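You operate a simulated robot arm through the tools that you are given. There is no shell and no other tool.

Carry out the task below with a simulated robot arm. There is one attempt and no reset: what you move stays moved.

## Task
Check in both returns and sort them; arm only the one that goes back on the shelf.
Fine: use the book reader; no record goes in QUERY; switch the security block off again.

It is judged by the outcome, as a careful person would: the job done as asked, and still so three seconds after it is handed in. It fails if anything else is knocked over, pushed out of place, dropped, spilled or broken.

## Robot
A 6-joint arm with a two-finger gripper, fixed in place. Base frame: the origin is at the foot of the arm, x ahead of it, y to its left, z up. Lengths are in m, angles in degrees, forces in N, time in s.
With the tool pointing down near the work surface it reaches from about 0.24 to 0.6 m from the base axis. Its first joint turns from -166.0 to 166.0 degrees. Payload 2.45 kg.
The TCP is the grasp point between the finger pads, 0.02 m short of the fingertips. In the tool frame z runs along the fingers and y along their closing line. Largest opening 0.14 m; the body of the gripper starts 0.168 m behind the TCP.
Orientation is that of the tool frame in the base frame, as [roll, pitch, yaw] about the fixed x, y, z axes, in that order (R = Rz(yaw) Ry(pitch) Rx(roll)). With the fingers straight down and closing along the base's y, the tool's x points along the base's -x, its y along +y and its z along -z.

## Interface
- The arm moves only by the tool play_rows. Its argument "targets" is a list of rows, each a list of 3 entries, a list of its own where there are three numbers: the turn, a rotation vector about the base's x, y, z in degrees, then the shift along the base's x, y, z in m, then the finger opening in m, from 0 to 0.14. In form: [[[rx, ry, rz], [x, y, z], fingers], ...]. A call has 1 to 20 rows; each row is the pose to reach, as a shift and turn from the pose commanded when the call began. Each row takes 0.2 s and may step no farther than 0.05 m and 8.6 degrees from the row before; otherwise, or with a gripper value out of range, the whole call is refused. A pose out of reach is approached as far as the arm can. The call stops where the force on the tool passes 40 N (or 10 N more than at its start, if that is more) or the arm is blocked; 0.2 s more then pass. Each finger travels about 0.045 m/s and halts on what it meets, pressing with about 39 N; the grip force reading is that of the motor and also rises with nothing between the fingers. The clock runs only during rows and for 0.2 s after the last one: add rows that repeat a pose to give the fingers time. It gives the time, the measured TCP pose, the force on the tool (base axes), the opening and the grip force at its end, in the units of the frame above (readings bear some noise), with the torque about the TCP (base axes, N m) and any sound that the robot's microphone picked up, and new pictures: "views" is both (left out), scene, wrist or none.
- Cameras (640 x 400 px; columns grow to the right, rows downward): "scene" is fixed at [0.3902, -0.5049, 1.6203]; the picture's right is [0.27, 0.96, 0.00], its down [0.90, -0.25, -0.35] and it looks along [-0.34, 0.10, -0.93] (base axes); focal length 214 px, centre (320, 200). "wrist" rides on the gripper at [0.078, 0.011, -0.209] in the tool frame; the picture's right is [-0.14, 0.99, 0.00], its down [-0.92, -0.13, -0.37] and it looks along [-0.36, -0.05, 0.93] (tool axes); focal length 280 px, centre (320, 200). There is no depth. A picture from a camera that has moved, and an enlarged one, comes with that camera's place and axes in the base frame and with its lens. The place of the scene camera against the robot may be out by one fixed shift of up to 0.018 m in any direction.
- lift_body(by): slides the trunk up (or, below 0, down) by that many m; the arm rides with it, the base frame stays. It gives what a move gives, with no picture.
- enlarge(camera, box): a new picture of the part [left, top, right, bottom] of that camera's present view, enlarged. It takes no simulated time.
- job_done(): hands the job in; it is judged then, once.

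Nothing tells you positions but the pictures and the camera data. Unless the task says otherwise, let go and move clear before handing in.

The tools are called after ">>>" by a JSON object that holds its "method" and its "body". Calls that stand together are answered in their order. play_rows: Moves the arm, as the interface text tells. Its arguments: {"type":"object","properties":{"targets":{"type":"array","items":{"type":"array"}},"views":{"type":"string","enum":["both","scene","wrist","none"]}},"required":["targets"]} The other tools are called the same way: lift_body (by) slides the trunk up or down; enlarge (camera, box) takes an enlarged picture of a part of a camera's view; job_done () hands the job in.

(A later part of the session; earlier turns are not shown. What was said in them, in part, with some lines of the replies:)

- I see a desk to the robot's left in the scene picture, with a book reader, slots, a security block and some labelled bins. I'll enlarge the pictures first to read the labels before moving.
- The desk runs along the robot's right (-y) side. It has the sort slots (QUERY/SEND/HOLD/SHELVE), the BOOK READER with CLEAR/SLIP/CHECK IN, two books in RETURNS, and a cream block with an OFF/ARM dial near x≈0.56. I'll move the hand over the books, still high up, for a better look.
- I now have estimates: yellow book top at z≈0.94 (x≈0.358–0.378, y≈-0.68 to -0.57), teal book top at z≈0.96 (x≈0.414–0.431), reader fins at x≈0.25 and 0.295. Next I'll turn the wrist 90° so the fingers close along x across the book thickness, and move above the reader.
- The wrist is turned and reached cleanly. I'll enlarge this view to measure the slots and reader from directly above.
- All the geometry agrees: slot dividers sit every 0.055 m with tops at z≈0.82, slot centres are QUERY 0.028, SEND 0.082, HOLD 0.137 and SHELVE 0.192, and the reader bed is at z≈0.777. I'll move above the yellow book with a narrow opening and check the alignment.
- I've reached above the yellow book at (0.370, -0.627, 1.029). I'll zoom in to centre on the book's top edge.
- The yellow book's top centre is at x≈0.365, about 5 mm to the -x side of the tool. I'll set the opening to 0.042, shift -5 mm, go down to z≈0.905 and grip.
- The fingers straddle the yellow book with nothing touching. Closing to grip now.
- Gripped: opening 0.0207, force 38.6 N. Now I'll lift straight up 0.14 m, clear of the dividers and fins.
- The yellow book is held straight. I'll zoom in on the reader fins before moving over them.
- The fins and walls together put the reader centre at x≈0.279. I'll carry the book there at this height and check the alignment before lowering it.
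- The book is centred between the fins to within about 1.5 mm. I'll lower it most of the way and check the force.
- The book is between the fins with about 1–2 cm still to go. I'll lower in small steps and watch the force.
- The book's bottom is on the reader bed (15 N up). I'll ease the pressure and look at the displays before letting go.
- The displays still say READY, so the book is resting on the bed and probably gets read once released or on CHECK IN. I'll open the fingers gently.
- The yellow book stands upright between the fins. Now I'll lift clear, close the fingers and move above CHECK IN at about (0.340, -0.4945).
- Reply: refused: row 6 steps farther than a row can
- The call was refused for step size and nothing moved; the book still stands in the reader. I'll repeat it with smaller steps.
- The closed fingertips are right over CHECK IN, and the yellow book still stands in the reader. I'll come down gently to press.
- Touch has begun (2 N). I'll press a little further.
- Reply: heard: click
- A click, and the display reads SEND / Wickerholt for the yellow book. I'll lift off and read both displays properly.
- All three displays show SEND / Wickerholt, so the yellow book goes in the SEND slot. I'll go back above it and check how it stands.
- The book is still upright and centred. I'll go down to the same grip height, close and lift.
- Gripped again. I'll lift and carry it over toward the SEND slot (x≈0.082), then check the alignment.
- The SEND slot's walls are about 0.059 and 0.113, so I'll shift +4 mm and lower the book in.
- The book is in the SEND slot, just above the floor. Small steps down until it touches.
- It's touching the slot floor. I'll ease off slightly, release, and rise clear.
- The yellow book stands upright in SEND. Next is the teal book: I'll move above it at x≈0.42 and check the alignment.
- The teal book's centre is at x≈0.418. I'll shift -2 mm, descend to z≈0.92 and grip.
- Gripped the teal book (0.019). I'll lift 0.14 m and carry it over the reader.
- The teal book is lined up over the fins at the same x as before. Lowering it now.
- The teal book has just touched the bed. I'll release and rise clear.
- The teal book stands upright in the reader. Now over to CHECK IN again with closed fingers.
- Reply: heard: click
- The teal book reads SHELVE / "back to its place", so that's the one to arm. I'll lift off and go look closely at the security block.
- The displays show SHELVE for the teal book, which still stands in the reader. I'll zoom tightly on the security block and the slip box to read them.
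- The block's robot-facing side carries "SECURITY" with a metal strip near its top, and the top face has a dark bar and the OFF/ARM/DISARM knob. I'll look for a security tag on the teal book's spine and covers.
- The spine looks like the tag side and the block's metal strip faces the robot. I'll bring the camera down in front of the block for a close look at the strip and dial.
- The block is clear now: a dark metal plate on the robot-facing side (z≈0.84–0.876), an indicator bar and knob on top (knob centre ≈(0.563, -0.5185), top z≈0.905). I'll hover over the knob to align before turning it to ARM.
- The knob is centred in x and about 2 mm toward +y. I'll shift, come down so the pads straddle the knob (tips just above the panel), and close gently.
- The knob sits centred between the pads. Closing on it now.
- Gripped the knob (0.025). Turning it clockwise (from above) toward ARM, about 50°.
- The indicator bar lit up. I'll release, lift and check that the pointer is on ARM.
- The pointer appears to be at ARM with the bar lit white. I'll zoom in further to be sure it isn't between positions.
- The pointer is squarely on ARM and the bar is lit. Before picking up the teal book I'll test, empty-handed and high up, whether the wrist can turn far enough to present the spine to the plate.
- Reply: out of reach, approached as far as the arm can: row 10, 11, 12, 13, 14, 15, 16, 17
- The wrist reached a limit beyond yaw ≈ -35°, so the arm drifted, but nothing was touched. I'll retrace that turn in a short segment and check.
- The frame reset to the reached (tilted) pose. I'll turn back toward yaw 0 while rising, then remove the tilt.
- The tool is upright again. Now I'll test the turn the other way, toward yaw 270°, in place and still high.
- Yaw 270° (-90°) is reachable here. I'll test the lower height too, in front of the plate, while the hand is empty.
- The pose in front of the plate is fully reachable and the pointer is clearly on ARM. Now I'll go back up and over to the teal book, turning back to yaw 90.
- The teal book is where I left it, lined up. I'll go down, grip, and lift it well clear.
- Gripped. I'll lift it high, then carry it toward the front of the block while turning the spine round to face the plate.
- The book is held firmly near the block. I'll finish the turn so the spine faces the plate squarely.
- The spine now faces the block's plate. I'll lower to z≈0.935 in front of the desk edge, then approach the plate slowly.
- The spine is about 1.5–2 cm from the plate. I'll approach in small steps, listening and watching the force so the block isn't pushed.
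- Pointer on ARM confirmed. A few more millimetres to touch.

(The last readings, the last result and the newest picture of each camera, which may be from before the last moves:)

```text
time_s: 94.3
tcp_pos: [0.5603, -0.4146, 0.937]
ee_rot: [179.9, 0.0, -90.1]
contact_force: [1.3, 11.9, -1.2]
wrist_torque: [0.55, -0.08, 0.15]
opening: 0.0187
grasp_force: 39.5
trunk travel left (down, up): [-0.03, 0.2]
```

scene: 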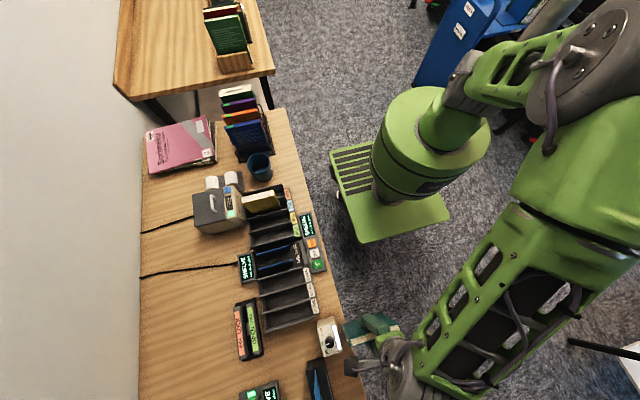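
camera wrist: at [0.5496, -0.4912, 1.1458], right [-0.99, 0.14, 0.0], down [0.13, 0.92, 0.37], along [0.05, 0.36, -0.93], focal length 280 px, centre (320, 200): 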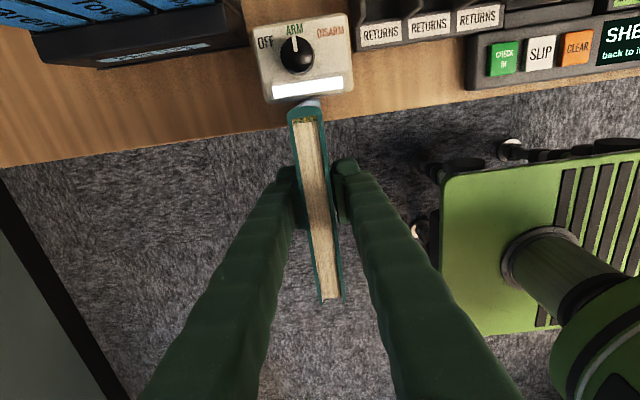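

The spine touches the plate (about 12 N). I'll look for any indication on the block.

>>> {"method": "play_rows", "body": {"targets": [[[0, 0, 0], [0, 0.001, 0], 0.008], [[0, 0, 0], [0, 0.001, 0], 0.008]], "views": "both"}}

>>> {"method": "enlarge", "body": {"camera": "wrist", "box": [240, 20, 400, 140]}}

>>> {"method": "enlarge", "body": {"camera": "scene", "box": [290, 290, 440, 400]}}

```text
time_s: 94.9
tcp_pos: [0.5601, -0.415, 0.9384]
ee_rot: [-180.0, -0.1, -90.1]
contact_force: [1.5, 11.8, -2.1]
wrist_torque: [0.59, -0.07, 0.1]
opening: 0.0187
grasp_force: 39.2
trunk travel left (down, up): [-0.03, 0.2]
camera wrist: at [0.5492, -0.4932, 1.1463], right [-0.99, 0.14, 0.0], down [0.13, 0.92, 0.37], along [0.05, 0.36, -0.93], focal length 280 px, centre (320, 200)
```

scene: 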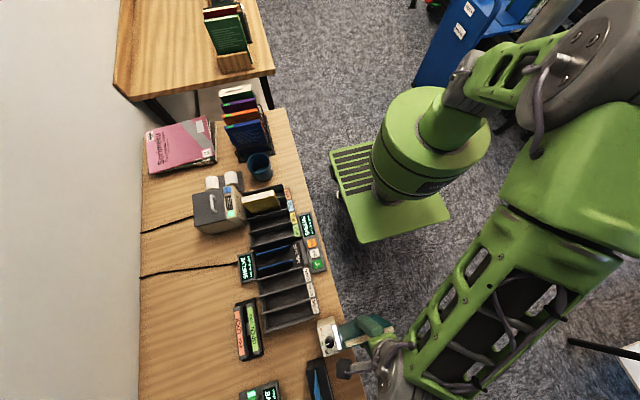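
wrist: 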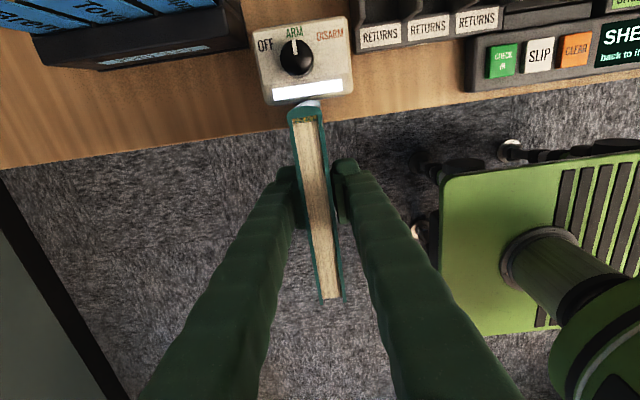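

```text
3.33 times, centred on (320, 80) of wrist
camera zoom: at [0.5492, -0.4932, 1.1463], right [-0.99, 0.14, 0.0], down [0.13, 0.92, 0.37], along [0.05, 0.36, -0.93], focal length 935 px, centre (320, 600)
```

zoom: 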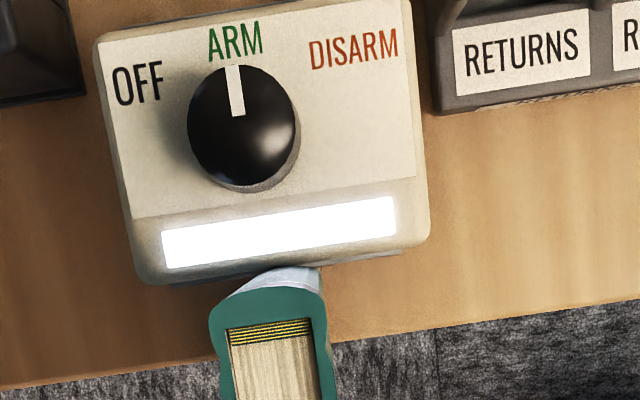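

```text
3.64 times, centred on (365, 345) of scene
camera zoom: at [0.3902, -0.5049, 1.6203], right [0.27, 0.96, 0.0], down [0.9, -0.25, -0.35], along [-0.34, 0.1, -0.93], focal length 780 px, centre (156, -327)
```

zoom: 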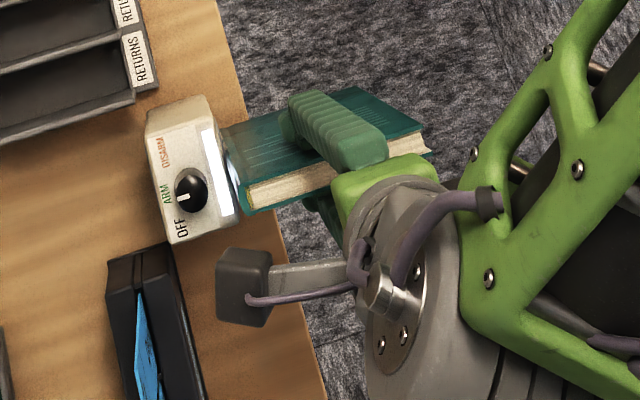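

The spine rests on the plate with no response yet, so it probably wants to be run along it. I'll back off to a hair's gap, lower slightly, and sweep the spine along the plate.

>>> {"method": "play_rows", "body": {"targets": [[[0, 0, 0], [0, 0.003, 0], 0.008], [[0, 0, 0], [0, 0.003, -0.006], 0.008], [[0, 0, 0], [-0.01, 0.003, -0.006], 0.008], [[0, 0, 0], [-0.02, 0.003, -0.006], 0.008], [[0, 0, 0], [-0.03, 0.003, -0.006], 0.008], [[0, 0, 0], [-0.04, 0.003, -0.006], 0.008], [[0, 0, 0], [-0.04, 0.003, -0.006], 0.008]], "views": "both"}}

>>> {"method": "enlarge", "body": {"camera": "wrist", "box": [240, 20, 400, 140]}}

```text
time_s: 96.5
tcp_pos: [0.521, -0.4128, 0.9302]
ee_rot: [180.0, -0.1, -90.0]
contact_force: [0.4, 0.3, -2.9]
wrist_torque: [-0.03, -0.03, -0.06]
opening: 0.0189
grasp_force: 39.2
trunk travel left (down, up): [-0.03, 0.2]
camera wrist: at [0.5104, -0.4914, 1.1395], right [-0.99, 0.14, 0.0], down [0.13, 0.92, 0.37], along [0.05, 0.36, -0.93], focal length 280 px, centre (320, 200)
```

scene: 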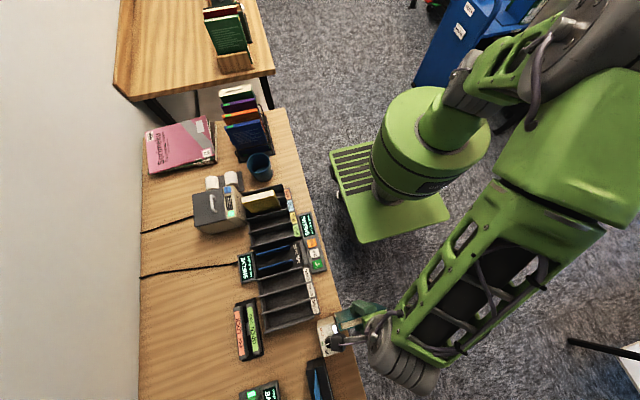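
wrist: 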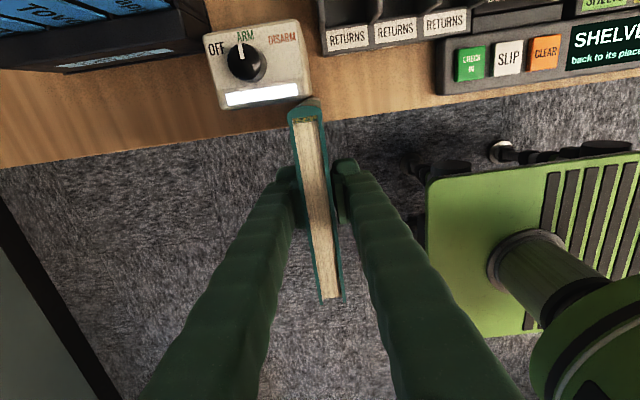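

```text
3.33 times, centred on (320, 80) of wrist
camera zoom: at [0.5104, -0.4914, 1.1395], right [-0.99, 0.14, 0.0], down [0.13, 0.92, 0.37], along [0.05, 0.36, -0.93], focal length 935 px, centre (320, 600)
```

zoom: 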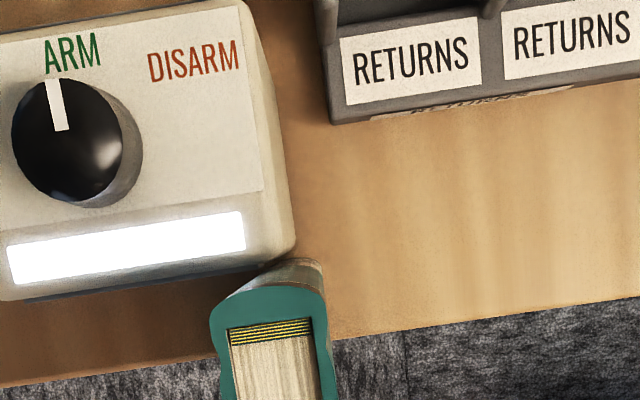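

Now sweeping slowly the full length of the plate toward +x, a touch closer.

>>> {"method": "play_rows", "body": {"targets": [[[0, 0, 0], [0.0, -0.0015, 0], 0.008], [[0, 0, 0], [0.008, -0.0015, 0], 0.008], [[0, 0, 0], [0.016, -0.0015, 0], 0.008], [[0, 0, 0], [0.024, -0.0015, 0], 0.008], [[0, 0, 0], [0.032, -0.0015, 0], 0.008], [[0, 0, 0], [0.04, -0.0015, 0], 0.008], [[0, 0, 0], [0.048, -0.0015, 0], 0.008], [[0, 0, 0], [0.056, -0.0015, 0], 0.008], [[0, 0, 0], [0.064, -0.0015, 0], 0.008], [[0, 0, 0], [0.072, -0.0015, 0], 0.008], [[0, 0, 0], [0.08, -0.0015, 0], 0.008]], "views": "both"}}

>>> {"method": "enlarge", "body": {"camera": "wrist", "box": [240, 20, 400, 140]}}

```text
time_s: 98.9
tcp_pos: [0.6002, -0.4146, 0.9296]
ee_rot: [-179.9, -0.1, -90.2]
contact_force: [-0.1, 1.3, -3.8]
wrist_torque: [-0.05, -0.01, 0.03]
opening: 0.0189
grasp_force: 38.5
trunk travel left (down, up): [-0.03, 0.2]
camera wrist: at [0.5902, -0.4931, 1.1397], right [-0.99, 0.14, 0.0], down [0.13, 0.92, 0.37], along [0.05, 0.36, -0.93], focal length 280 px, centre (320, 200)
```

scene: 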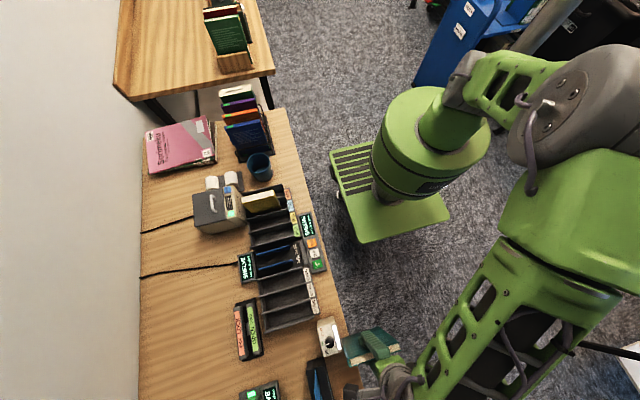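
wrist: 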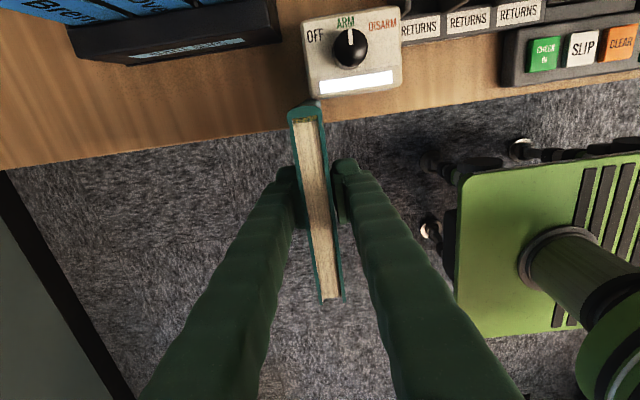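

```text
3.33 times, centred on (320, 80) of wrist
camera zoom: at [0.5902, -0.4931, 1.1397], right [-0.99, 0.14, 0.0], down [0.13, 0.92, 0.37], along [0.05, 0.36, -0.93], focal length 935 px, centre (320, 600)
```

zoom: 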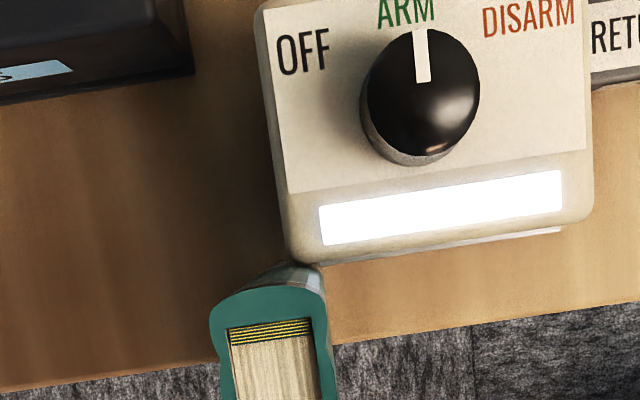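

No sound from the sideways sweep. A strip in a spine is usually run lengthwise, so I'll go back to the plate's centre and make a lengthwise (vertical) stroke along the spine in light contact.

>>> {"method": "play_rows", "body": {"targets": [[[0, 0, 0], [-0.02, 0.002, 0], 0.008], [[0, 0, 0], [-0.04, 0.002, 0], 0.008], [[0, 0, 0], [-0.04, -0.001, 0.0], 0.008], [[0, 0, 0], [-0.04, -0.0015, 0.01], 0.008], [[0, 0, 0], [-0.04, -0.0015, 0.02], 0.008], [[0, 0, 0], [-0.04, -0.0015, 0.03], 0.008], [[0, 0, 0], [-0.04, -0.0015, 0.04], 0.008], [[0, 0, 0], [-0.04, -0.0015, 0.05], 0.008], [[0, 0, 0], [-0.04, -0.0015, 0.06], 0.008], [[0, 0, 0], [-0.04, -0.0015, 0.07], 0.008], [[0, 0, 0], [-0.04, -0.0015, 0.08], 0.008]], "views": "both"}}

>>> {"method": "enlarge", "body": {"camera": "wrist", "box": [240, 20, 400, 140]}}

>>> {"method": "enlarge", "body": {"camera": "scene", "box": [290, 290, 440, 400]}}

```text
time_s: 101.3
tcp_pos: [0.5617, -0.4171, 1.0127]
ee_rot: [179.9, 0.0, -90.0]
contact_force: [-1.2, 6.8, -2.6]
wrist_torque: [0.97, 0.02, 0.02]
opening: 0.019
grasp_force: 38.6
trunk travel left (down, up): [-0.03, 0.2]
camera wrist: at [0.5501, -0.4945, 1.2213], right [-0.99, 0.14, 0.0], down [0.13, 0.92, 0.37], along [0.05, 0.36, -0.93], focal length 280 px, centre (320, 200)
```

scene: 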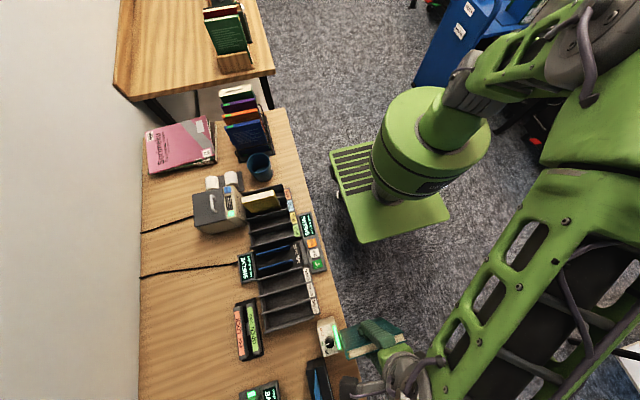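
wrist: 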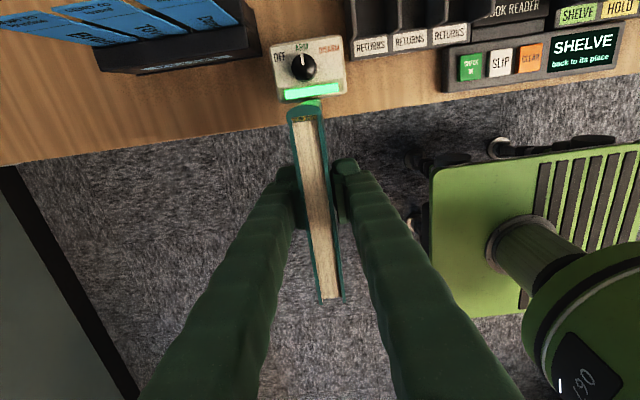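

```text
3.33 times, centred on (320, 80) of wrist
camera zoom: at [0.5501, -0.4945, 1.2213], right [-0.99, 0.14, 0.0], down [0.13, 0.92, 0.37], along [0.05, 0.36, -0.93], focal length 935 px, centre (320, 600)
```

zoom: 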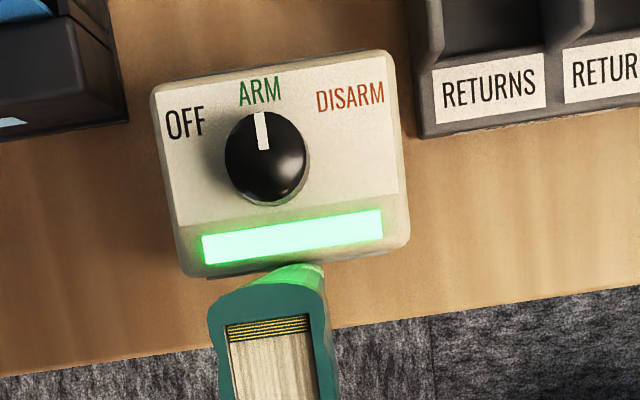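

```text
3.64 times, centred on (365, 345) of scene
camera zoom: at [0.3902, -0.5049, 1.6203], right [0.27, 0.96, 0.0], down [0.9, -0.25, -0.35], along [-0.34, 0.1, -0.93], focal length 780 px, centre (156, -327)
```

zoom: 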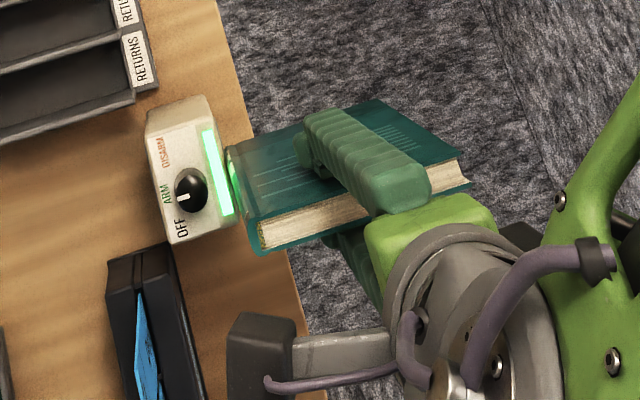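

The bar turned green on the lengthwise stroke, so the teal book is armed. I'll back straight off, rise, and see the bar return to normal while I start turning back.

>>> {"method": "play_rows", "body": {"targets": [[[0, 0, 0], [0, 0.01, 0], 0.008], [[0, 0, 0], [0, 0.03, 0], 0.008], [[0, 0, 0], [0, 0.05, 0.02], 0.008], [[0, 0, 0], [0, 0.05, 0.06], 0.008], [[0, 0, 0], [0, 0.05, 0.1], 0.008], [[0, 0, 0], [0, 0.05, 0.112], 0.008]], "views": "both"}}

>>> {"method": "enlarge", "body": {"camera": "scene", "box": [290, 290, 440, 400]}}

```text
time_s: 102.7
tcp_pos: [0.5614, -0.3656, 1.1242]
ee_rot: [-180.0, -0.1, -90.1]
contact_force: [-0.2, -0.8, -3.3]
wrist_torque: [-0.03, -0.03, 0.02]
opening: 0.0186
grasp_force: 39.6
trunk travel left (down, up): [-0.03, 0.2]
camera wrist: at [0.5501, -0.4435, 1.333], right [-0.99, 0.14, 0.0], down [0.13, 0.92, 0.37], along [0.05, 0.36, -0.93], focal length 280 px, centre (320, 200)
```

scene: 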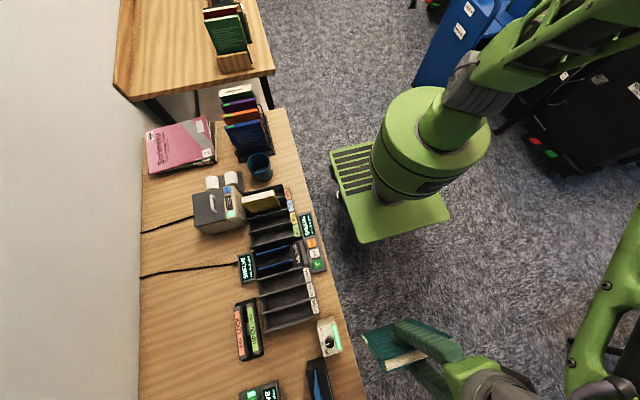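
wrist: 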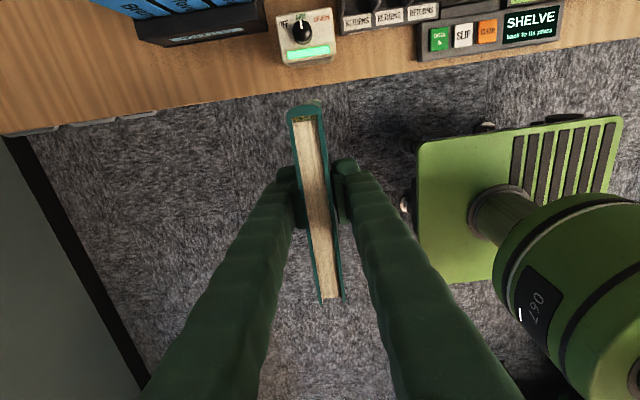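

```text
3.64 times, centred on (365, 345) of scene
camera zoom: at [0.3902, -0.5049, 1.6203], right [0.27, 0.96, 0.0], down [0.9, -0.25, -0.35], along [-0.34, 0.1, -0.93], focal length 780 px, centre (156, -327)
```

zoom: 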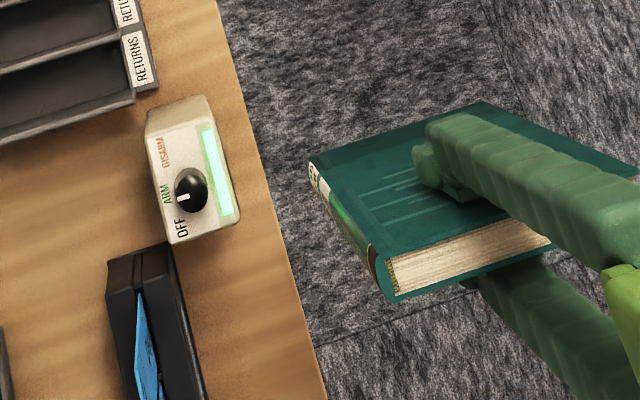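

Still glowing green, and the book is clear. Now I'll turn it back and carry it to the SHELVE slot.

>>> {"method": "play_rows", "body": {"targets": [[[0, 0, -8.4], [-0.0174, -0.0126, 0], 0.008], [[0, 0, -16.8], [-0.0348, -0.0252, 0], 0.008], [[0, 0, -25.2], [-0.0522, -0.0378, 0], 0.008], [[0, 0, -33.6], [-0.0696, -0.0504, 0], 0.008], [[0, 0, -42], [-0.087, -0.063, 0], 0.008], [[0, 0, -50.4], [-0.1044, -0.0756, 0], 0.008], [[0, 0, -58.8], [-0.1218, -0.0882, 0], 0.008], [[0, 0, -67.2], [-0.1392, -0.1008, 0], 0.008], [[0, 0, -75.6], [-0.1566, -0.1134, 0], 0.008], [[0, 0, -84], [-0.174, -0.126, 0], 0.008], [[0, 0, -92.4], [-0.1914, -0.1386, 0], 0.008], [[0, 0, -100.8], [-0.2088, -0.1512, 0], 0.008], [[0, 0, -109.2], [-0.2262, -0.1638, 0], 0.008], [[0, 0, -117.6], [-0.2436, -0.1764, 0], 0.008], [[0, 0, -126], [-0.261, -0.189, 0], 0.008], [[0, 0, -134.4], [-0.2784, -0.2016, 0], 0.008], [[0, 0, -142.8], [-0.2958, -0.2142, 0], 0.008], [[0, 0, -151.2], [-0.3132, -0.2268, 0], 0.008], [[0, 0, -159.6], [-0.3306, -0.2394, 0], 0.008], [[0, 0, -168], [-0.348, -0.252, 0], 0.008]], "views": "scene"}}

```text
time_s: 106.9
tcp_pos: [0.2125, -0.618, 1.1221]
ee_rot: [180.0, -0.1, 101.7]
contact_force: [-0.2, -0.5, -3.3]
wrist_torque: [0.02, -0.02, 0.03]
opening: 0.019
grasp_force: 39.4
trunk travel left (down, up): [-0.03, 0.2]
```

scene: 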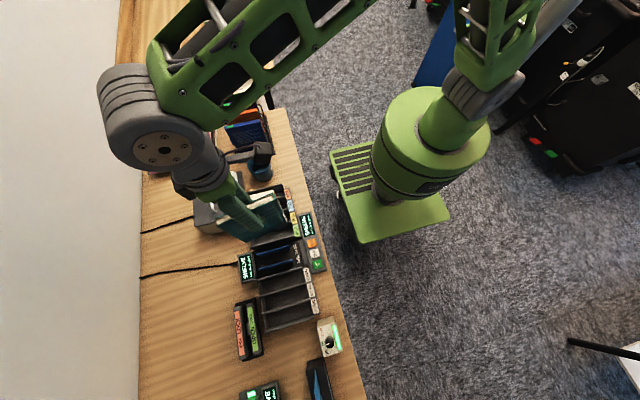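

>>> {"method": "play_rows", "body": {"targets": [[[0, 0, -6], [-0.009, -0.006, -0.01], 0.008], [[0, 0, -11.8], [-0.0185, -0.011, -0.03], 0.008], [[0, 0, -11.8], [-0.0185, -0.011, -0.055], 0.008], [[0, 0, -11.8], [-0.0185, -0.011, -0.055], 0.008]], "views": "wrist"}}

>>> {"method": "enlarge", "body": {"camera": "wrist", "box": [240, 40, 400, 220]}}

```text
time_s: 107.9
tcp_pos: [0.1915, -0.6288, 1.0694]
ee_rot: [180.0, 0.0, 90.0]
contact_force: [0.2, -0.5, -3.2]
wrist_torque: [-0.01, 0.0, 0.0]
opening: 0.019
grasp_force: 39.3
trunk travel left (down, up): [-0.03, 0.2]
camera wrist: at [0.2034, -0.5514, 1.2778], right [0.99, -0.14, 0.0], down [-0.13, -0.92, 0.37], along [-0.05, -0.36, -0.93], focal length 280 px, centre (320, 200)
```

wrist: 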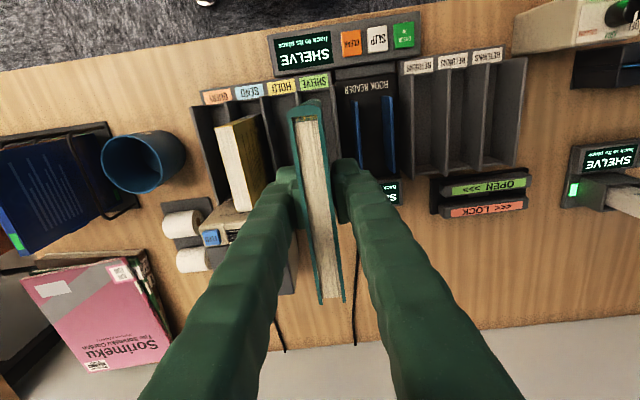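

```text
2.22 times, centred on (320, 130) of wrist
camera zoom: at [0.2034, -0.5514, 1.2778], right [0.99, -0.14, 0.0], down [-0.13, -0.92, 0.37], along [-0.05, -0.36, -0.93], focal length 623 px, centre (320, 356)
```

zoom: 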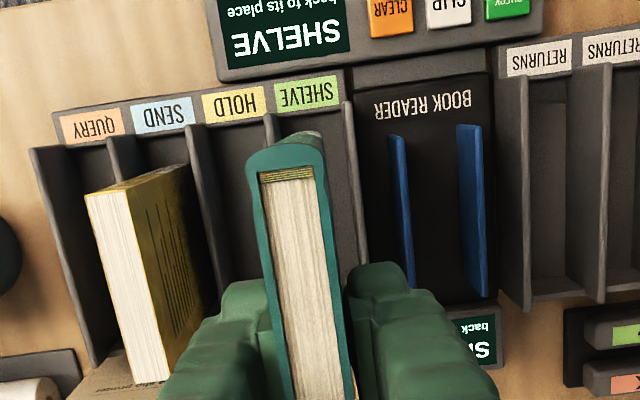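

The SHELVE slot's centre is at x≈0.195. I'll shift +3 mm and lower the book in.

>>> {"method": "play_rows", "body": {"targets": [[[0, 0, 0], [0.003, -0.001, 0], 0.008], [[0, 0, 0], [0.003, -0.001, -0.03], 0.008], [[0, 0, 0], [0.003, -0.001, -0.06], 0.008], [[0, 0, 0], [0.003, -0.001, -0.09], 0.008], [[0, 0, 0], [0.003, -0.001, -0.12], 0.008], [[0, 0, 0], [0.003, -0.001, -0.135], 0.008], [[0, 0, 0], [0.003, -0.001, -0.141], 0.008], [[0, 0, 0], [0.003, -0.001, -0.141], 0.008]], "views": "wrist"}}

```text
time_s: 109.7
tcp_pos: [0.196, -0.6304, 0.9272]
ee_rot: [179.9, -0.2, 90.2]
contact_force: [0.0, 0.2, -3.4]
wrist_torque: [-0.01, 0.02, 0.01]
opening: 0.019
grasp_force: 39.0
trunk travel left (down, up): [-0.03, 0.2]
camera wrist: at [0.2072, -0.5534, 1.1361], right [0.99, -0.14, 0.0], down [-0.13, -0.92, 0.37], along [-0.05, -0.36, -0.93], focal length 280 px, centre (320, 200)
```

wrist: 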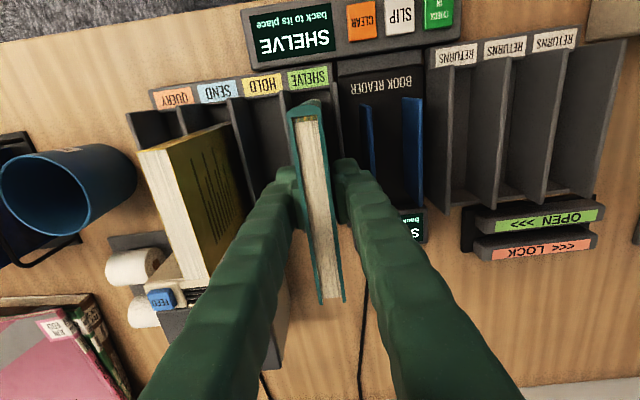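

The book is in the SHELVE slot, just above the floor. Small steps to touch down.

>>> {"method": "play_rows", "body": {"targets": [[[0, 0, 0], [0, 0, -0.002], 0.008], [[0, 0, 0], [0, 0, -0.004], 0.008]], "views": "none"}}

```text
time_s: 110.3
tcp_pos: [0.197, -0.63, 0.9231]
ee_rot: [180.0, -0.3, 90.1]
contact_force: [0.4, -0.3, -3.4]
wrist_torque: [-0.02, -0.02, -0.03]
opening: 0.0192
grasp_force: 38.6
trunk travel left (down, up): [-0.03, 0.2]
```

>>> {"method": "play_rows", "body": {"targets": [[[0, 0, 0], [0, 0, -0.001], 0.008], [[0, 0, 0], [0, 0, -0.0025], 0.008]], "views": "none"}}

```text
time_s: 110.9
tcp_pos: [0.197, -0.631, 0.9229]
ee_rot: [179.9, 0.2, 90.1]
contact_force: [0.3, -1.5, 15.5]
wrist_torque: [1.05, 0.0, -0.02]
opening: 0.0188
grasp_force: 39.0
trunk travel left (down, up): [-0.03, 0.2]
```

Touched down. I'll ease off, release, and rise clear.

>>> {"method": "play_rows", "body": {"targets": [[[0, 0, 0], [0, 0, 0.001], 0.012], [[0, 0, 0], [0, 0, 0.001], 0.02], [[0, 0, 0], [0, 0, 0.001], 0.03], [[0, 0, 0], [0, 0, 0.001], 0.042], [[0, 0, 0], [0, 0, 0.001], 0.05], [[0, 0, 0], [0, 0, 0.001], 0.05], [[0, 0, 0], [0, 0, 0.02], 0.05], [[0, 0, 0], [0, 0, 0.06], 0.05], [[0, 0, 0], [0, 0, 0.1], 0.05], [[0, 0, 0], [0, 0, 0.14], 0.05], [[0, 0, 0], [0, 0, 0.14], 0.05]], "views": "both"}}

>>> {"method": "enlarge", "body": {"camera": "wrist", "box": [230, 40, 410, 240]}}

```text
time_s: 113.3
tcp_pos: [0.1989, -0.6295, 1.0606]
ee_rot: [179.9, -0.1, 90.1]
contact_force: [0.4, -0.2, 0.3]
wrist_torque: [-0.01, -0.02, 0.01]
opening: 0.0501
grasp_force: 0.1
trunk travel left (down, up): [-0.03, 0.2]
camera wrist: at [0.2088, -0.5528, 1.2687], right [0.99, -0.14, 0.0], down [-0.13, -0.92, 0.37], along [-0.05, -0.36, -0.93], focal length 280 px, centre (320, 200)
```

scene: 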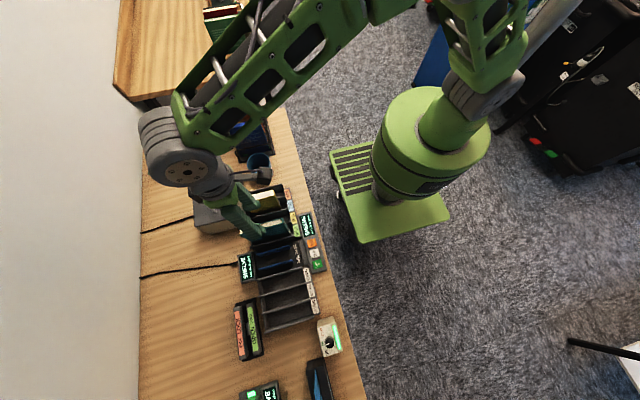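
wrist: 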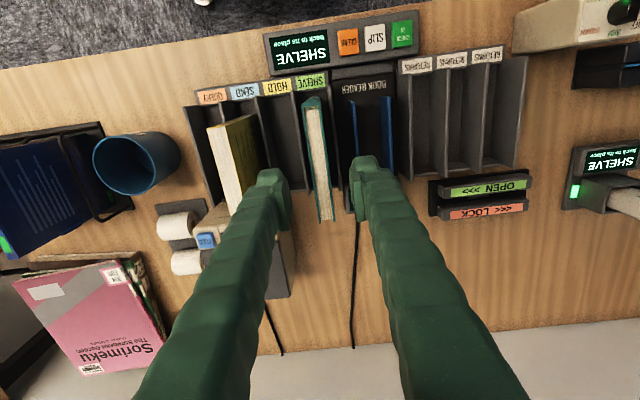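

```text
2.00 times, centred on (320, 140) of wrist
camera zoom: at [0.2088, -0.5528, 1.2687], right [0.99, -0.14, 0.0], down [-0.13, -0.92, 0.37], along [-0.05, -0.36, -0.93], focal length 561 px, centre (320, 320)
```

zoom: 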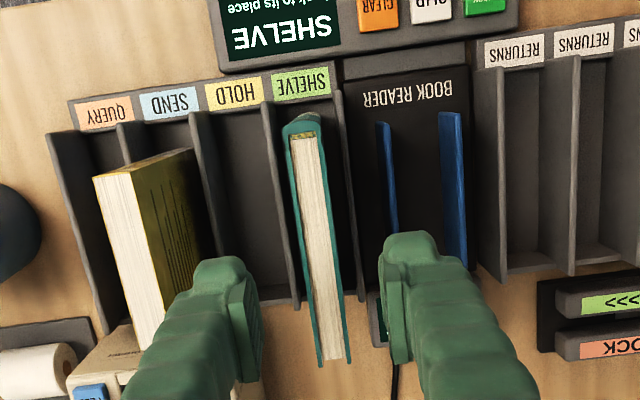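

Both books are sorted: yellow in SEND, teal in SHELVE. Now back to the security block to switch it OFF.

>>> {"method": "play_rows", "body": {"targets": [[[0, 0, 0], [0.0407, 0.0126, 0.01], 0.055], [[0, 0, 0], [0.0814, 0.0252, 0.01], 0.06], [[0, 0, 0], [0.1221, 0.0378, 0.01], 0.065], [[0, 0, 0], [0.1628, 0.0504, 0.01], 0.07], [[0, 0, 0], [0.2035, 0.063, 0.01], 0.07], [[0, 0, 0], [0.2442, 0.0756, 0.01], 0.07], [[0, 0, 0], [0.2849, 0.0882, 0.01], 0.07], [[0, 0, 0], [0.3256, 0.1008, 0.01], 0.07], [[0, 0, 0], [0.366, 0.1134, 0.0], 0.07], [[0, 0, 0], [0.366, 0.1134, -0.04], 0.07], [[0, 0, 0], [0.366, 0.1134, -0.07], 0.07], [[0, 0, 0], [0.366, 0.1134, -0.07], 0.07]], "views": "both"}}

>>> {"method": "enlarge", "body": {"camera": "wrist", "box": [270, 110, 370, 210]}}

>>> {"method": "enlarge", "body": {"camera": "scene", "box": [180, 160, 340, 300]}}

```text
time_s: 115.9
tcp_pos: [0.5625, -0.5185, 0.9911]
ee_rot: [-180.0, -0.1, 90.1]
contact_force: [-0.2, 0.5, 0.2]
wrist_torque: [0.0, 0.01, 0.04]
opening: 0.0701
grasp_force: 0.0
trunk travel left (down, up): [-0.03, 0.2]
camera wrist: at [0.5736, -0.4409, 1.2001], right [0.99, -0.14, 0.0], down [-0.13, -0.92, 0.37], along [-0.05, -0.36, -0.93], focal length 280 px, centre (320, 200)
```

scene: 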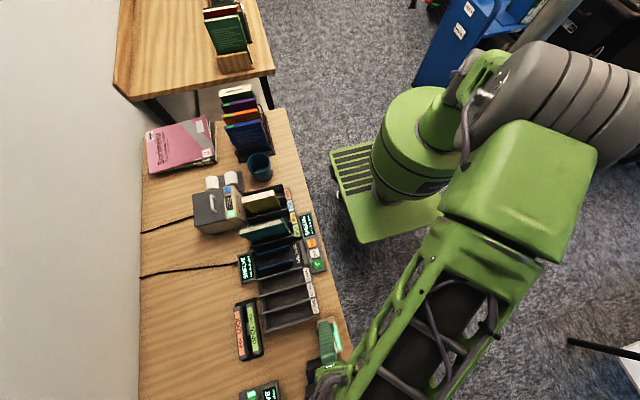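
wrist: 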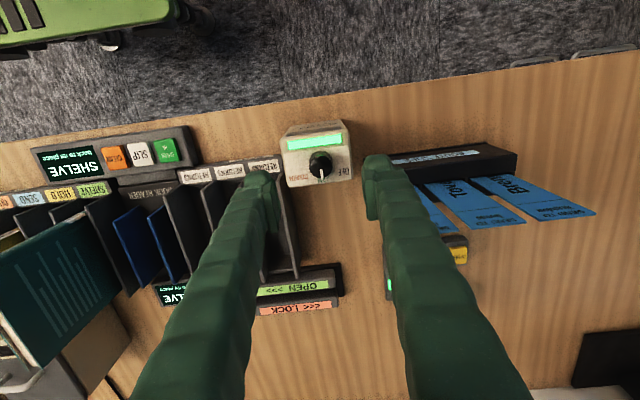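

```text
4.00 times, centred on (320, 160) of wrist
camera zoom: at [0.5736, -0.4409, 1.2001], right [0.99, -0.14, 0.0], down [-0.13, -0.92, 0.37], along [-0.05, -0.36, -0.93], focal length 1122 px, centre (320, 360)
```

zoom: 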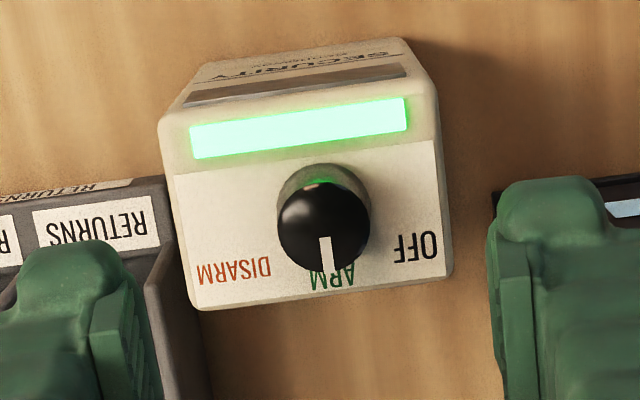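

```text
2.86 times, centred on (260, 230) of scene
camera zoom: at [0.3902, -0.5049, 1.6203], right [0.27, 0.96, 0.0], down [0.9, -0.25, -0.35], along [-0.34, 0.1, -0.93], focal length 613 px, centre (491, 114)
```

zoom: 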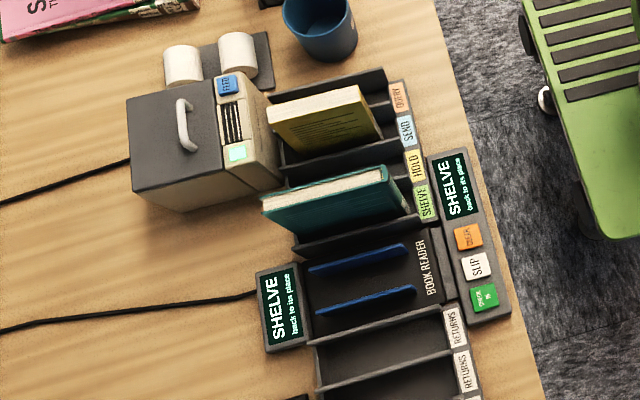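

The knob is centred within a millimetre, pointer on ARM. I'll descend and grip it.

>>> {"method": "play_rows", "body": {"targets": [[[0, 0, 0], [0.001, 0.001, -0.03], 0.07], [[0, 0, 0], [0.001, 0.001, -0.06], 0.065], [[0, 0, 0], [0.001, 0.001, -0.077], 0.06], [[0, 0, 0], [0.001, 0.001, -0.085], 0.055], [[0, 0, 0], [0.001, 0.001, -0.085], 0.045], [[0, 0, 0], [0.001, 0.001, -0.085], 0.035], [[0, 0, 0], [0.001, 0.001, -0.085], 0.025], [[0, 0, 0], [0.001, 0.001, -0.085], 0.015], [[0, 0, 0], [0.001, 0.001, -0.085], 0.015]], "views": "wrist"}}

>>> {"method": "enlarge", "body": {"camera": "wrist", "box": [250, 120, 390, 240]}}

```text
time_s: 117.9
tcp_pos: [0.5634, -0.5165, 0.9048]
ee_rot: [180.0, -0.1, 90.1]
contact_force: [-0.3, -0.6, -2.0]
wrist_torque: [-0.08, -0.01, 0.01]
opening: 0.025
grasp_force: 42.6
trunk travel left (down, up): [-0.03, 0.2]
camera wrist: at [0.5747, -0.4394, 1.1143], right [0.99, -0.14, 0.0], down [-0.13, -0.92, 0.37], along [-0.05, -0.36, -0.93], focal length 280 px, centre (320, 200)
```

wrist: 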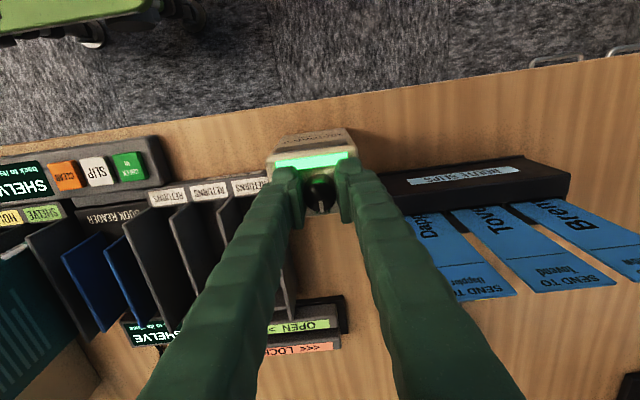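

```text
3.33 times, centred on (320, 180) of wrist
camera zoom: at [0.5747, -0.4394, 1.1143], right [0.99, -0.14, 0.0], down [-0.13, -0.92, 0.37], along [-0.05, -0.36, -0.93], focal length 935 px, centre (320, 267)
```

zoom: 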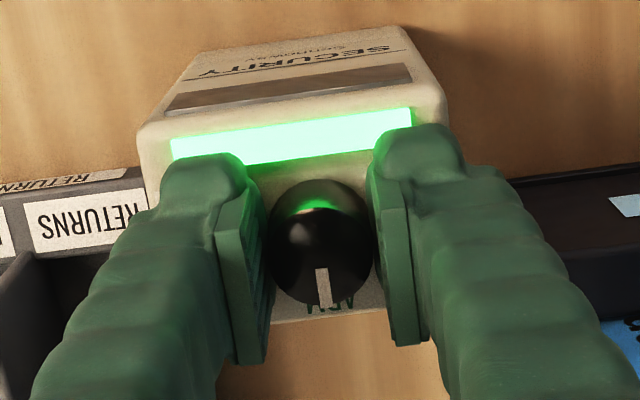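

Gripped, pointer on ARM. Now turning counter-clockwise (from above) by about 50° back to OFF.

>>> {"method": "play_rows", "body": {"targets": [[[0, 0, 8], [0, 0, 0], 0.015], [[0, 0, 16], [0, 0, 0], 0.015], [[0, 0, 24], [0, 0, 0], 0.015], [[0, 0, 32], [0, 0, 0], 0.015], [[0, 0, 40], [0, 0, 0], 0.015], [[0, 0, 48], [0, 0, 0], 0.015], [[0, 0, 50], [0, 0, 0], 0.015], [[0, 0, 50], [0, 0, 0], 0.015]], "views": "both"}}

>>> {"method": "enlarge", "body": {"camera": "wrist", "box": [250, 120, 390, 240]}}

```text
time_s: 119.7
tcp_pos: [0.5638, -0.517, 0.9055]
ee_rot: [-179.9, -0.1, 140.1]
contact_force: [-12.6, -9.1, -2.9]
wrist_torque: [-0.04, 0.33, 0.0]
opening: 0.0251
grasp_force: 45.3
trunk travel left (down, up): [-0.03, 0.2]
camera wrist: at [0.5107, -0.4591, 1.1143], right [0.74, 0.67, 0.0], down [0.63, -0.69, 0.37], along [0.25, -0.27, -0.93], focal length 280 px, centre (320, 200)
```

scene: 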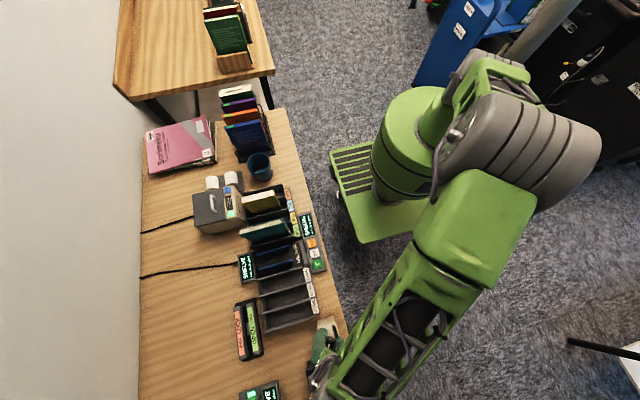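
wrist: 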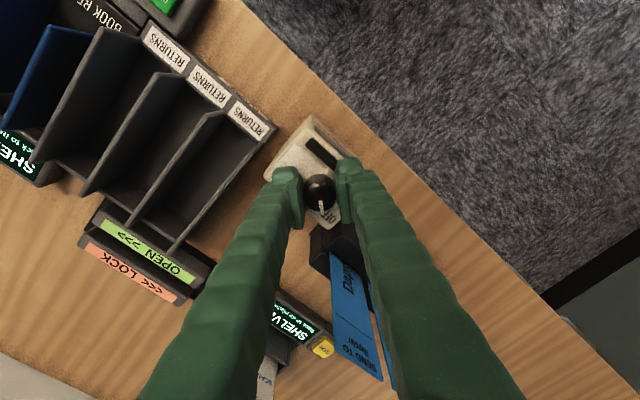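

```text
3.33 times, centred on (320, 180) of wrist
camera zoom: at [0.5107, -0.4591, 1.1143], right [0.74, 0.67, 0.0], down [0.63, -0.69, 0.37], along [0.25, -0.27, -0.93], focal length 935 px, centre (320, 267)
```

zoom: 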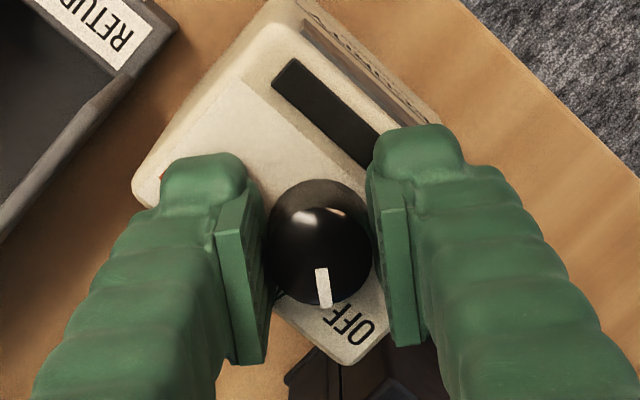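

The bar went dark: the block is OFF. I'll release, lift straight up, and check the pointer.

>>> {"method": "play_rows", "body": {"targets": [[[0, 0, 0], [0, 0, 0], 0.03], [[0, 0, 0], [0, 0, 0], 0.042], [[0, 0, 0], [0, 0, 0], 0.054], [[0, 0, 0], [0, 0, 0], 0.06], [[0, 0, 0], [0, 0, 0.03], 0.065], [[0, 0, 0], [0, 0, 0.07], 0.07], [[0, 0, 0], [0, 0, 0.11], 0.08], [[0, 0, 0], [0, 0, 0.15], 0.08], [[0, 0, 0], [0, 0, 0.15], 0.08]], "views": "both"}}

>>> {"method": "enlarge", "body": {"camera": "wrist", "box": [280, 110, 370, 200]}}

>>> {"method": "enlarge", "body": {"camera": "scene", "box": [180, 160, 370, 380]}}

```text
time_s: 121.7
tcp_pos: [0.5641, -0.515, 1.0561]
ee_rot: [179.9, 0.0, 140.1]
contact_force: [0.1, 0.0, 0.6]
wrist_torque: [-0.01, -0.04, -0.01]
opening: 0.08
grasp_force: 0.2
trunk travel left (down, up): [-0.03, 0.2]
camera wrist: at [0.5116, -0.4579, 1.2646], right [0.74, 0.67, 0.0], down [0.62, -0.69, 0.37], along [0.25, -0.27, -0.93], focal length 280 px, centre (320, 200)
```

scene: 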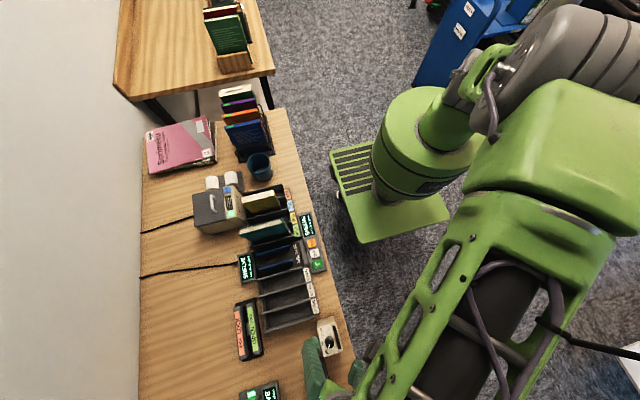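
wrist: 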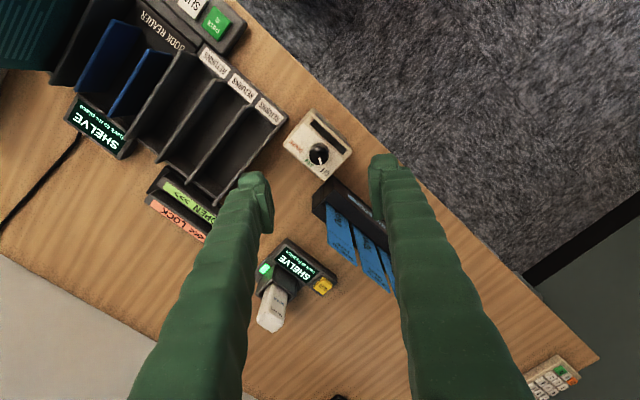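

```text
4.44 times, centred on (325, 155) of wrist
camera zoom: at [0.5116, -0.4579, 1.2646], right [0.74, 0.67, 0.0], down [0.62, -0.69, 0.37], along [0.25, -0.27, -0.93], focal length 1246 px, centre (298, 400)
```

zoom: 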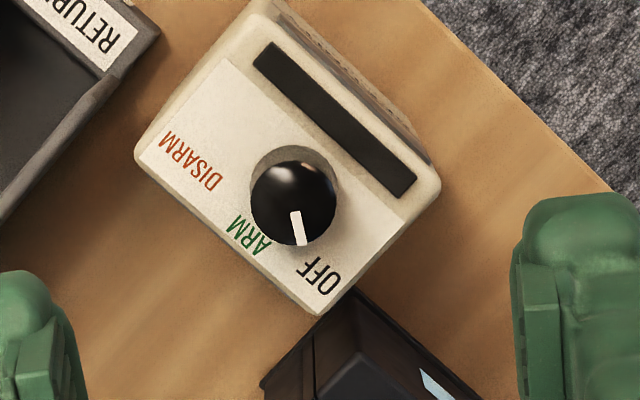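

```text
1.82 times, centred on (275, 270) of scene
camera zoom: at [0.3902, -0.5049, 1.6203], right [0.27, 0.96, 0.0], down [0.9, -0.25, -0.35], along [-0.34, 0.1, -0.93], focal length 390 px, centre (402, 73)
```

zoom: 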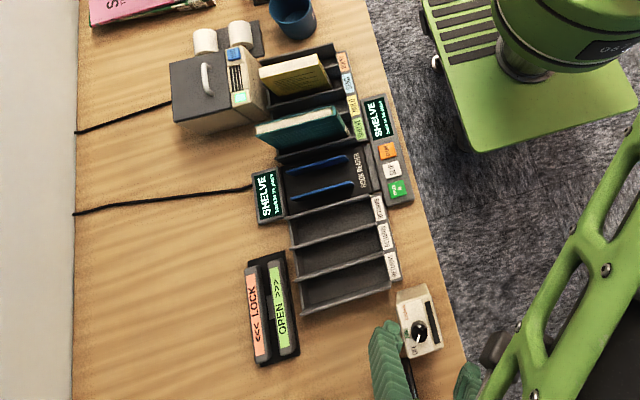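

The bar is dark and the pointer is back at OFF. The block hasn't shifted, and both books stand upright in SEND and SHELVE. I'll retreat up and away, then take a last look.

>>> {"method": "play_rows", "body": {"targets": [[[0, 0, 0], [-0.01, 0.01, 0.04], 0.08], [[0, 0, 0], [-0.03, 0.03, 0.08], 0.08], [[0, 0, 0], [-0.06, 0.06, 0.11], 0.08], [[0, 0, 0], [-0.09, 0.09, 0.13], 0.08], [[0, 0, 0], [-0.12, 0.12, 0.14], 0.08], [[0, 0, 0], [-0.15, 0.14, 0.14], 0.08], [[0, 0, 0], [-0.15, 0.14, 0.14], 0.08]], "views": "both"}}

>>> {"method": "enlarge", "body": {"camera": "scene", "box": [180, 160, 370, 380]}}

>>> {"method": "enlarge", "body": {"camera": "scene", "box": [300, 300, 360, 360]}}

```text
refused: row 3 steps farther than a row can; nothing moved
```

```text
1.82 times, centred on (275, 270) of scene
camera zoom: at [0.3902, -0.5049, 1.6203], right [0.27, 0.96, 0.0], down [0.9, -0.25, -0.35], along [-0.34, 0.1, -0.93], focal length 390 px, centre (402, 73)
```

zoom: 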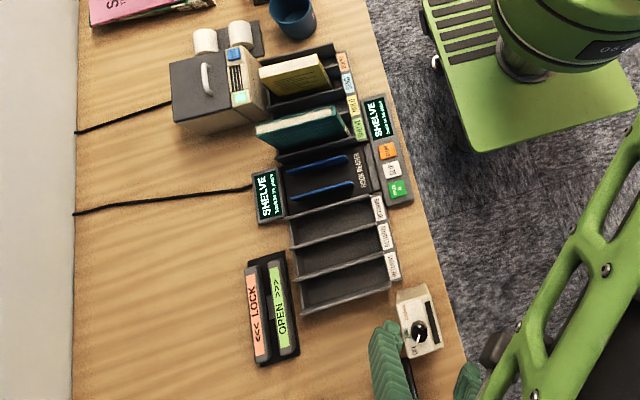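

```text
6.67 times, centred on (330, 330) of scene
camera zoom: at [0.3902, -0.5049, 1.6203], right [0.27, 0.96, 0.0], down [0.9, -0.25, -0.35], along [-0.34, 0.1, -0.93], focal length 1430 px, centre (253, -667)
```

zoom: 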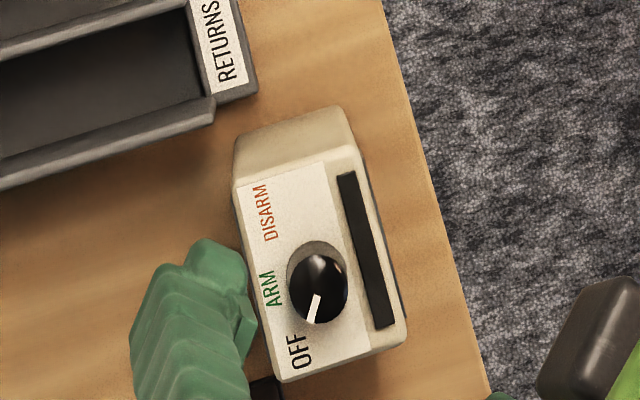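

The last move was refused for step size and nothing moved. The block reads OFF with a dark bar. I'll retreat with smaller steps.

>>> {"method": "play_rows", "body": {"targets": [[[0, 0, 0], [-0.01, 0.01, 0.03], 0.08], [[0, 0, 0], [-0.025, 0.025, 0.06], 0.08], [[0, 0, 0], [-0.045, 0.045, 0.09], 0.08], [[0, 0, 0], [-0.07, 0.07, 0.11], 0.08], [[0, 0, 0], [-0.1, 0.095, 0.13], 0.08], [[0, 0, 0], [-0.13, 0.12, 0.14], 0.08], [[0, 0, 0], [-0.15, 0.14, 0.14], 0.08], [[0, 0, 0], [-0.15, 0.14, 0.14], 0.08]], "views": "both"}}

>>> {"method": "enlarge", "body": {"camera": "scene", "box": [180, 160, 370, 380]}}

```text
time_s: 123.5
tcp_pos: [0.4145, -0.3777, 1.1958]
ee_rot: [180.0, -0.1, 140.1]
contact_force: [-0.3, -0.4, -0.7]
wrist_torque: [0.01, -0.02, -0.01]
opening: 0.0799
grasp_force: 0.1
trunk travel left (down, up): [-0.03, 0.2]
camera wrist: at [0.3616, -0.3192, 1.4042], right [0.74, 0.67, 0.0], down [0.62, -0.69, 0.37], along [0.25, -0.27, -0.93], focal length 280 px, centre (320, 200)
```

scene: 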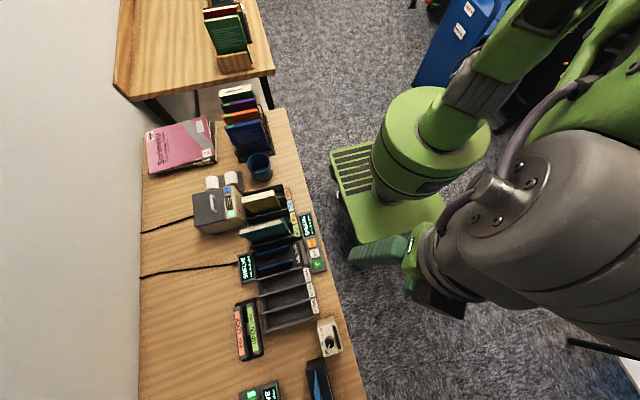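
wrist: 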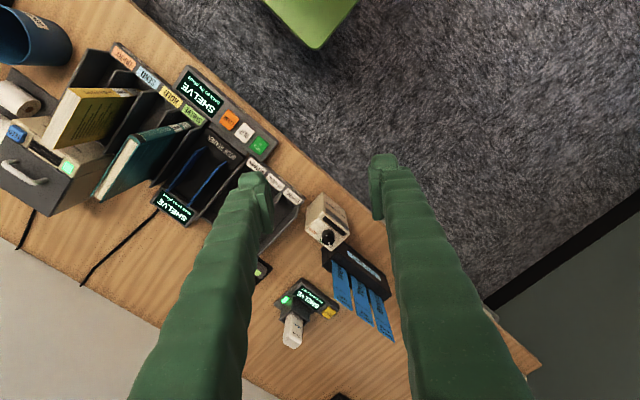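

```text
1.82 times, centred on (275, 270) of scene
camera zoom: at [0.3902, -0.5049, 1.6203], right [0.27, 0.96, 0.0], down [0.9, -0.25, -0.35], along [-0.34, 0.1, -0.93], focal length 390 px, centre (402, 73)
```

zoom: 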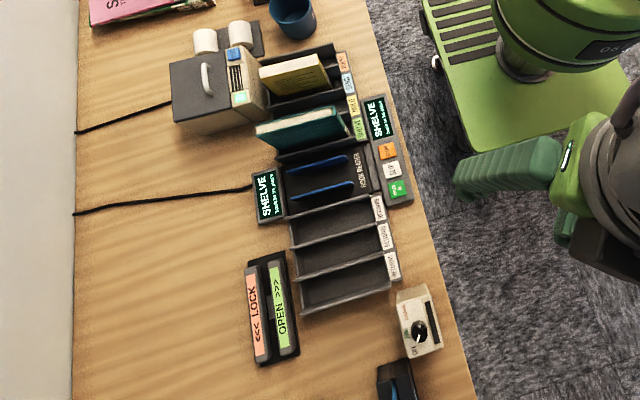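

Everything is in place: both books are checked in, yellow is in SEND, and teal is armed and in SHELVE. The security block is OFF and the arm is clear, so I'm handing in.

>>> {"method": "job_done", "body": {}}

```text
The job is handed in.
```

Both returns are checked in and sorted, and the job is handed in. I haven't seen a verdict on it.

- **Yellow book ("Last Bus to Grifflebury"):** the reader showed SEND / Wickerholt, so it is standing in the SEND slot. I did not arm it.
- **Teal book ("A Day in Calbrenosa"):** the reader showed SHELVE / "back to its place". I ran its spine along the security block's plate with the dial on ARM. The bar turned green, which I took as armed. The book is now in the SHELVE slot.
- **QUERY:** both books had records, so nothing went there.
- **Security block:** the dial is back on OFF and its light is out.

I didn't print a slip or add a route slip to the SEND book, since you didn't ask for one. The reader still shows the teal book's SHELVE message, as I didn't press CLEAR.

At one point the wrist hit its turning limit and the arm drifted off its path with the hand empty. It touched nothing, and nothing else on the desk looked moved at the end.
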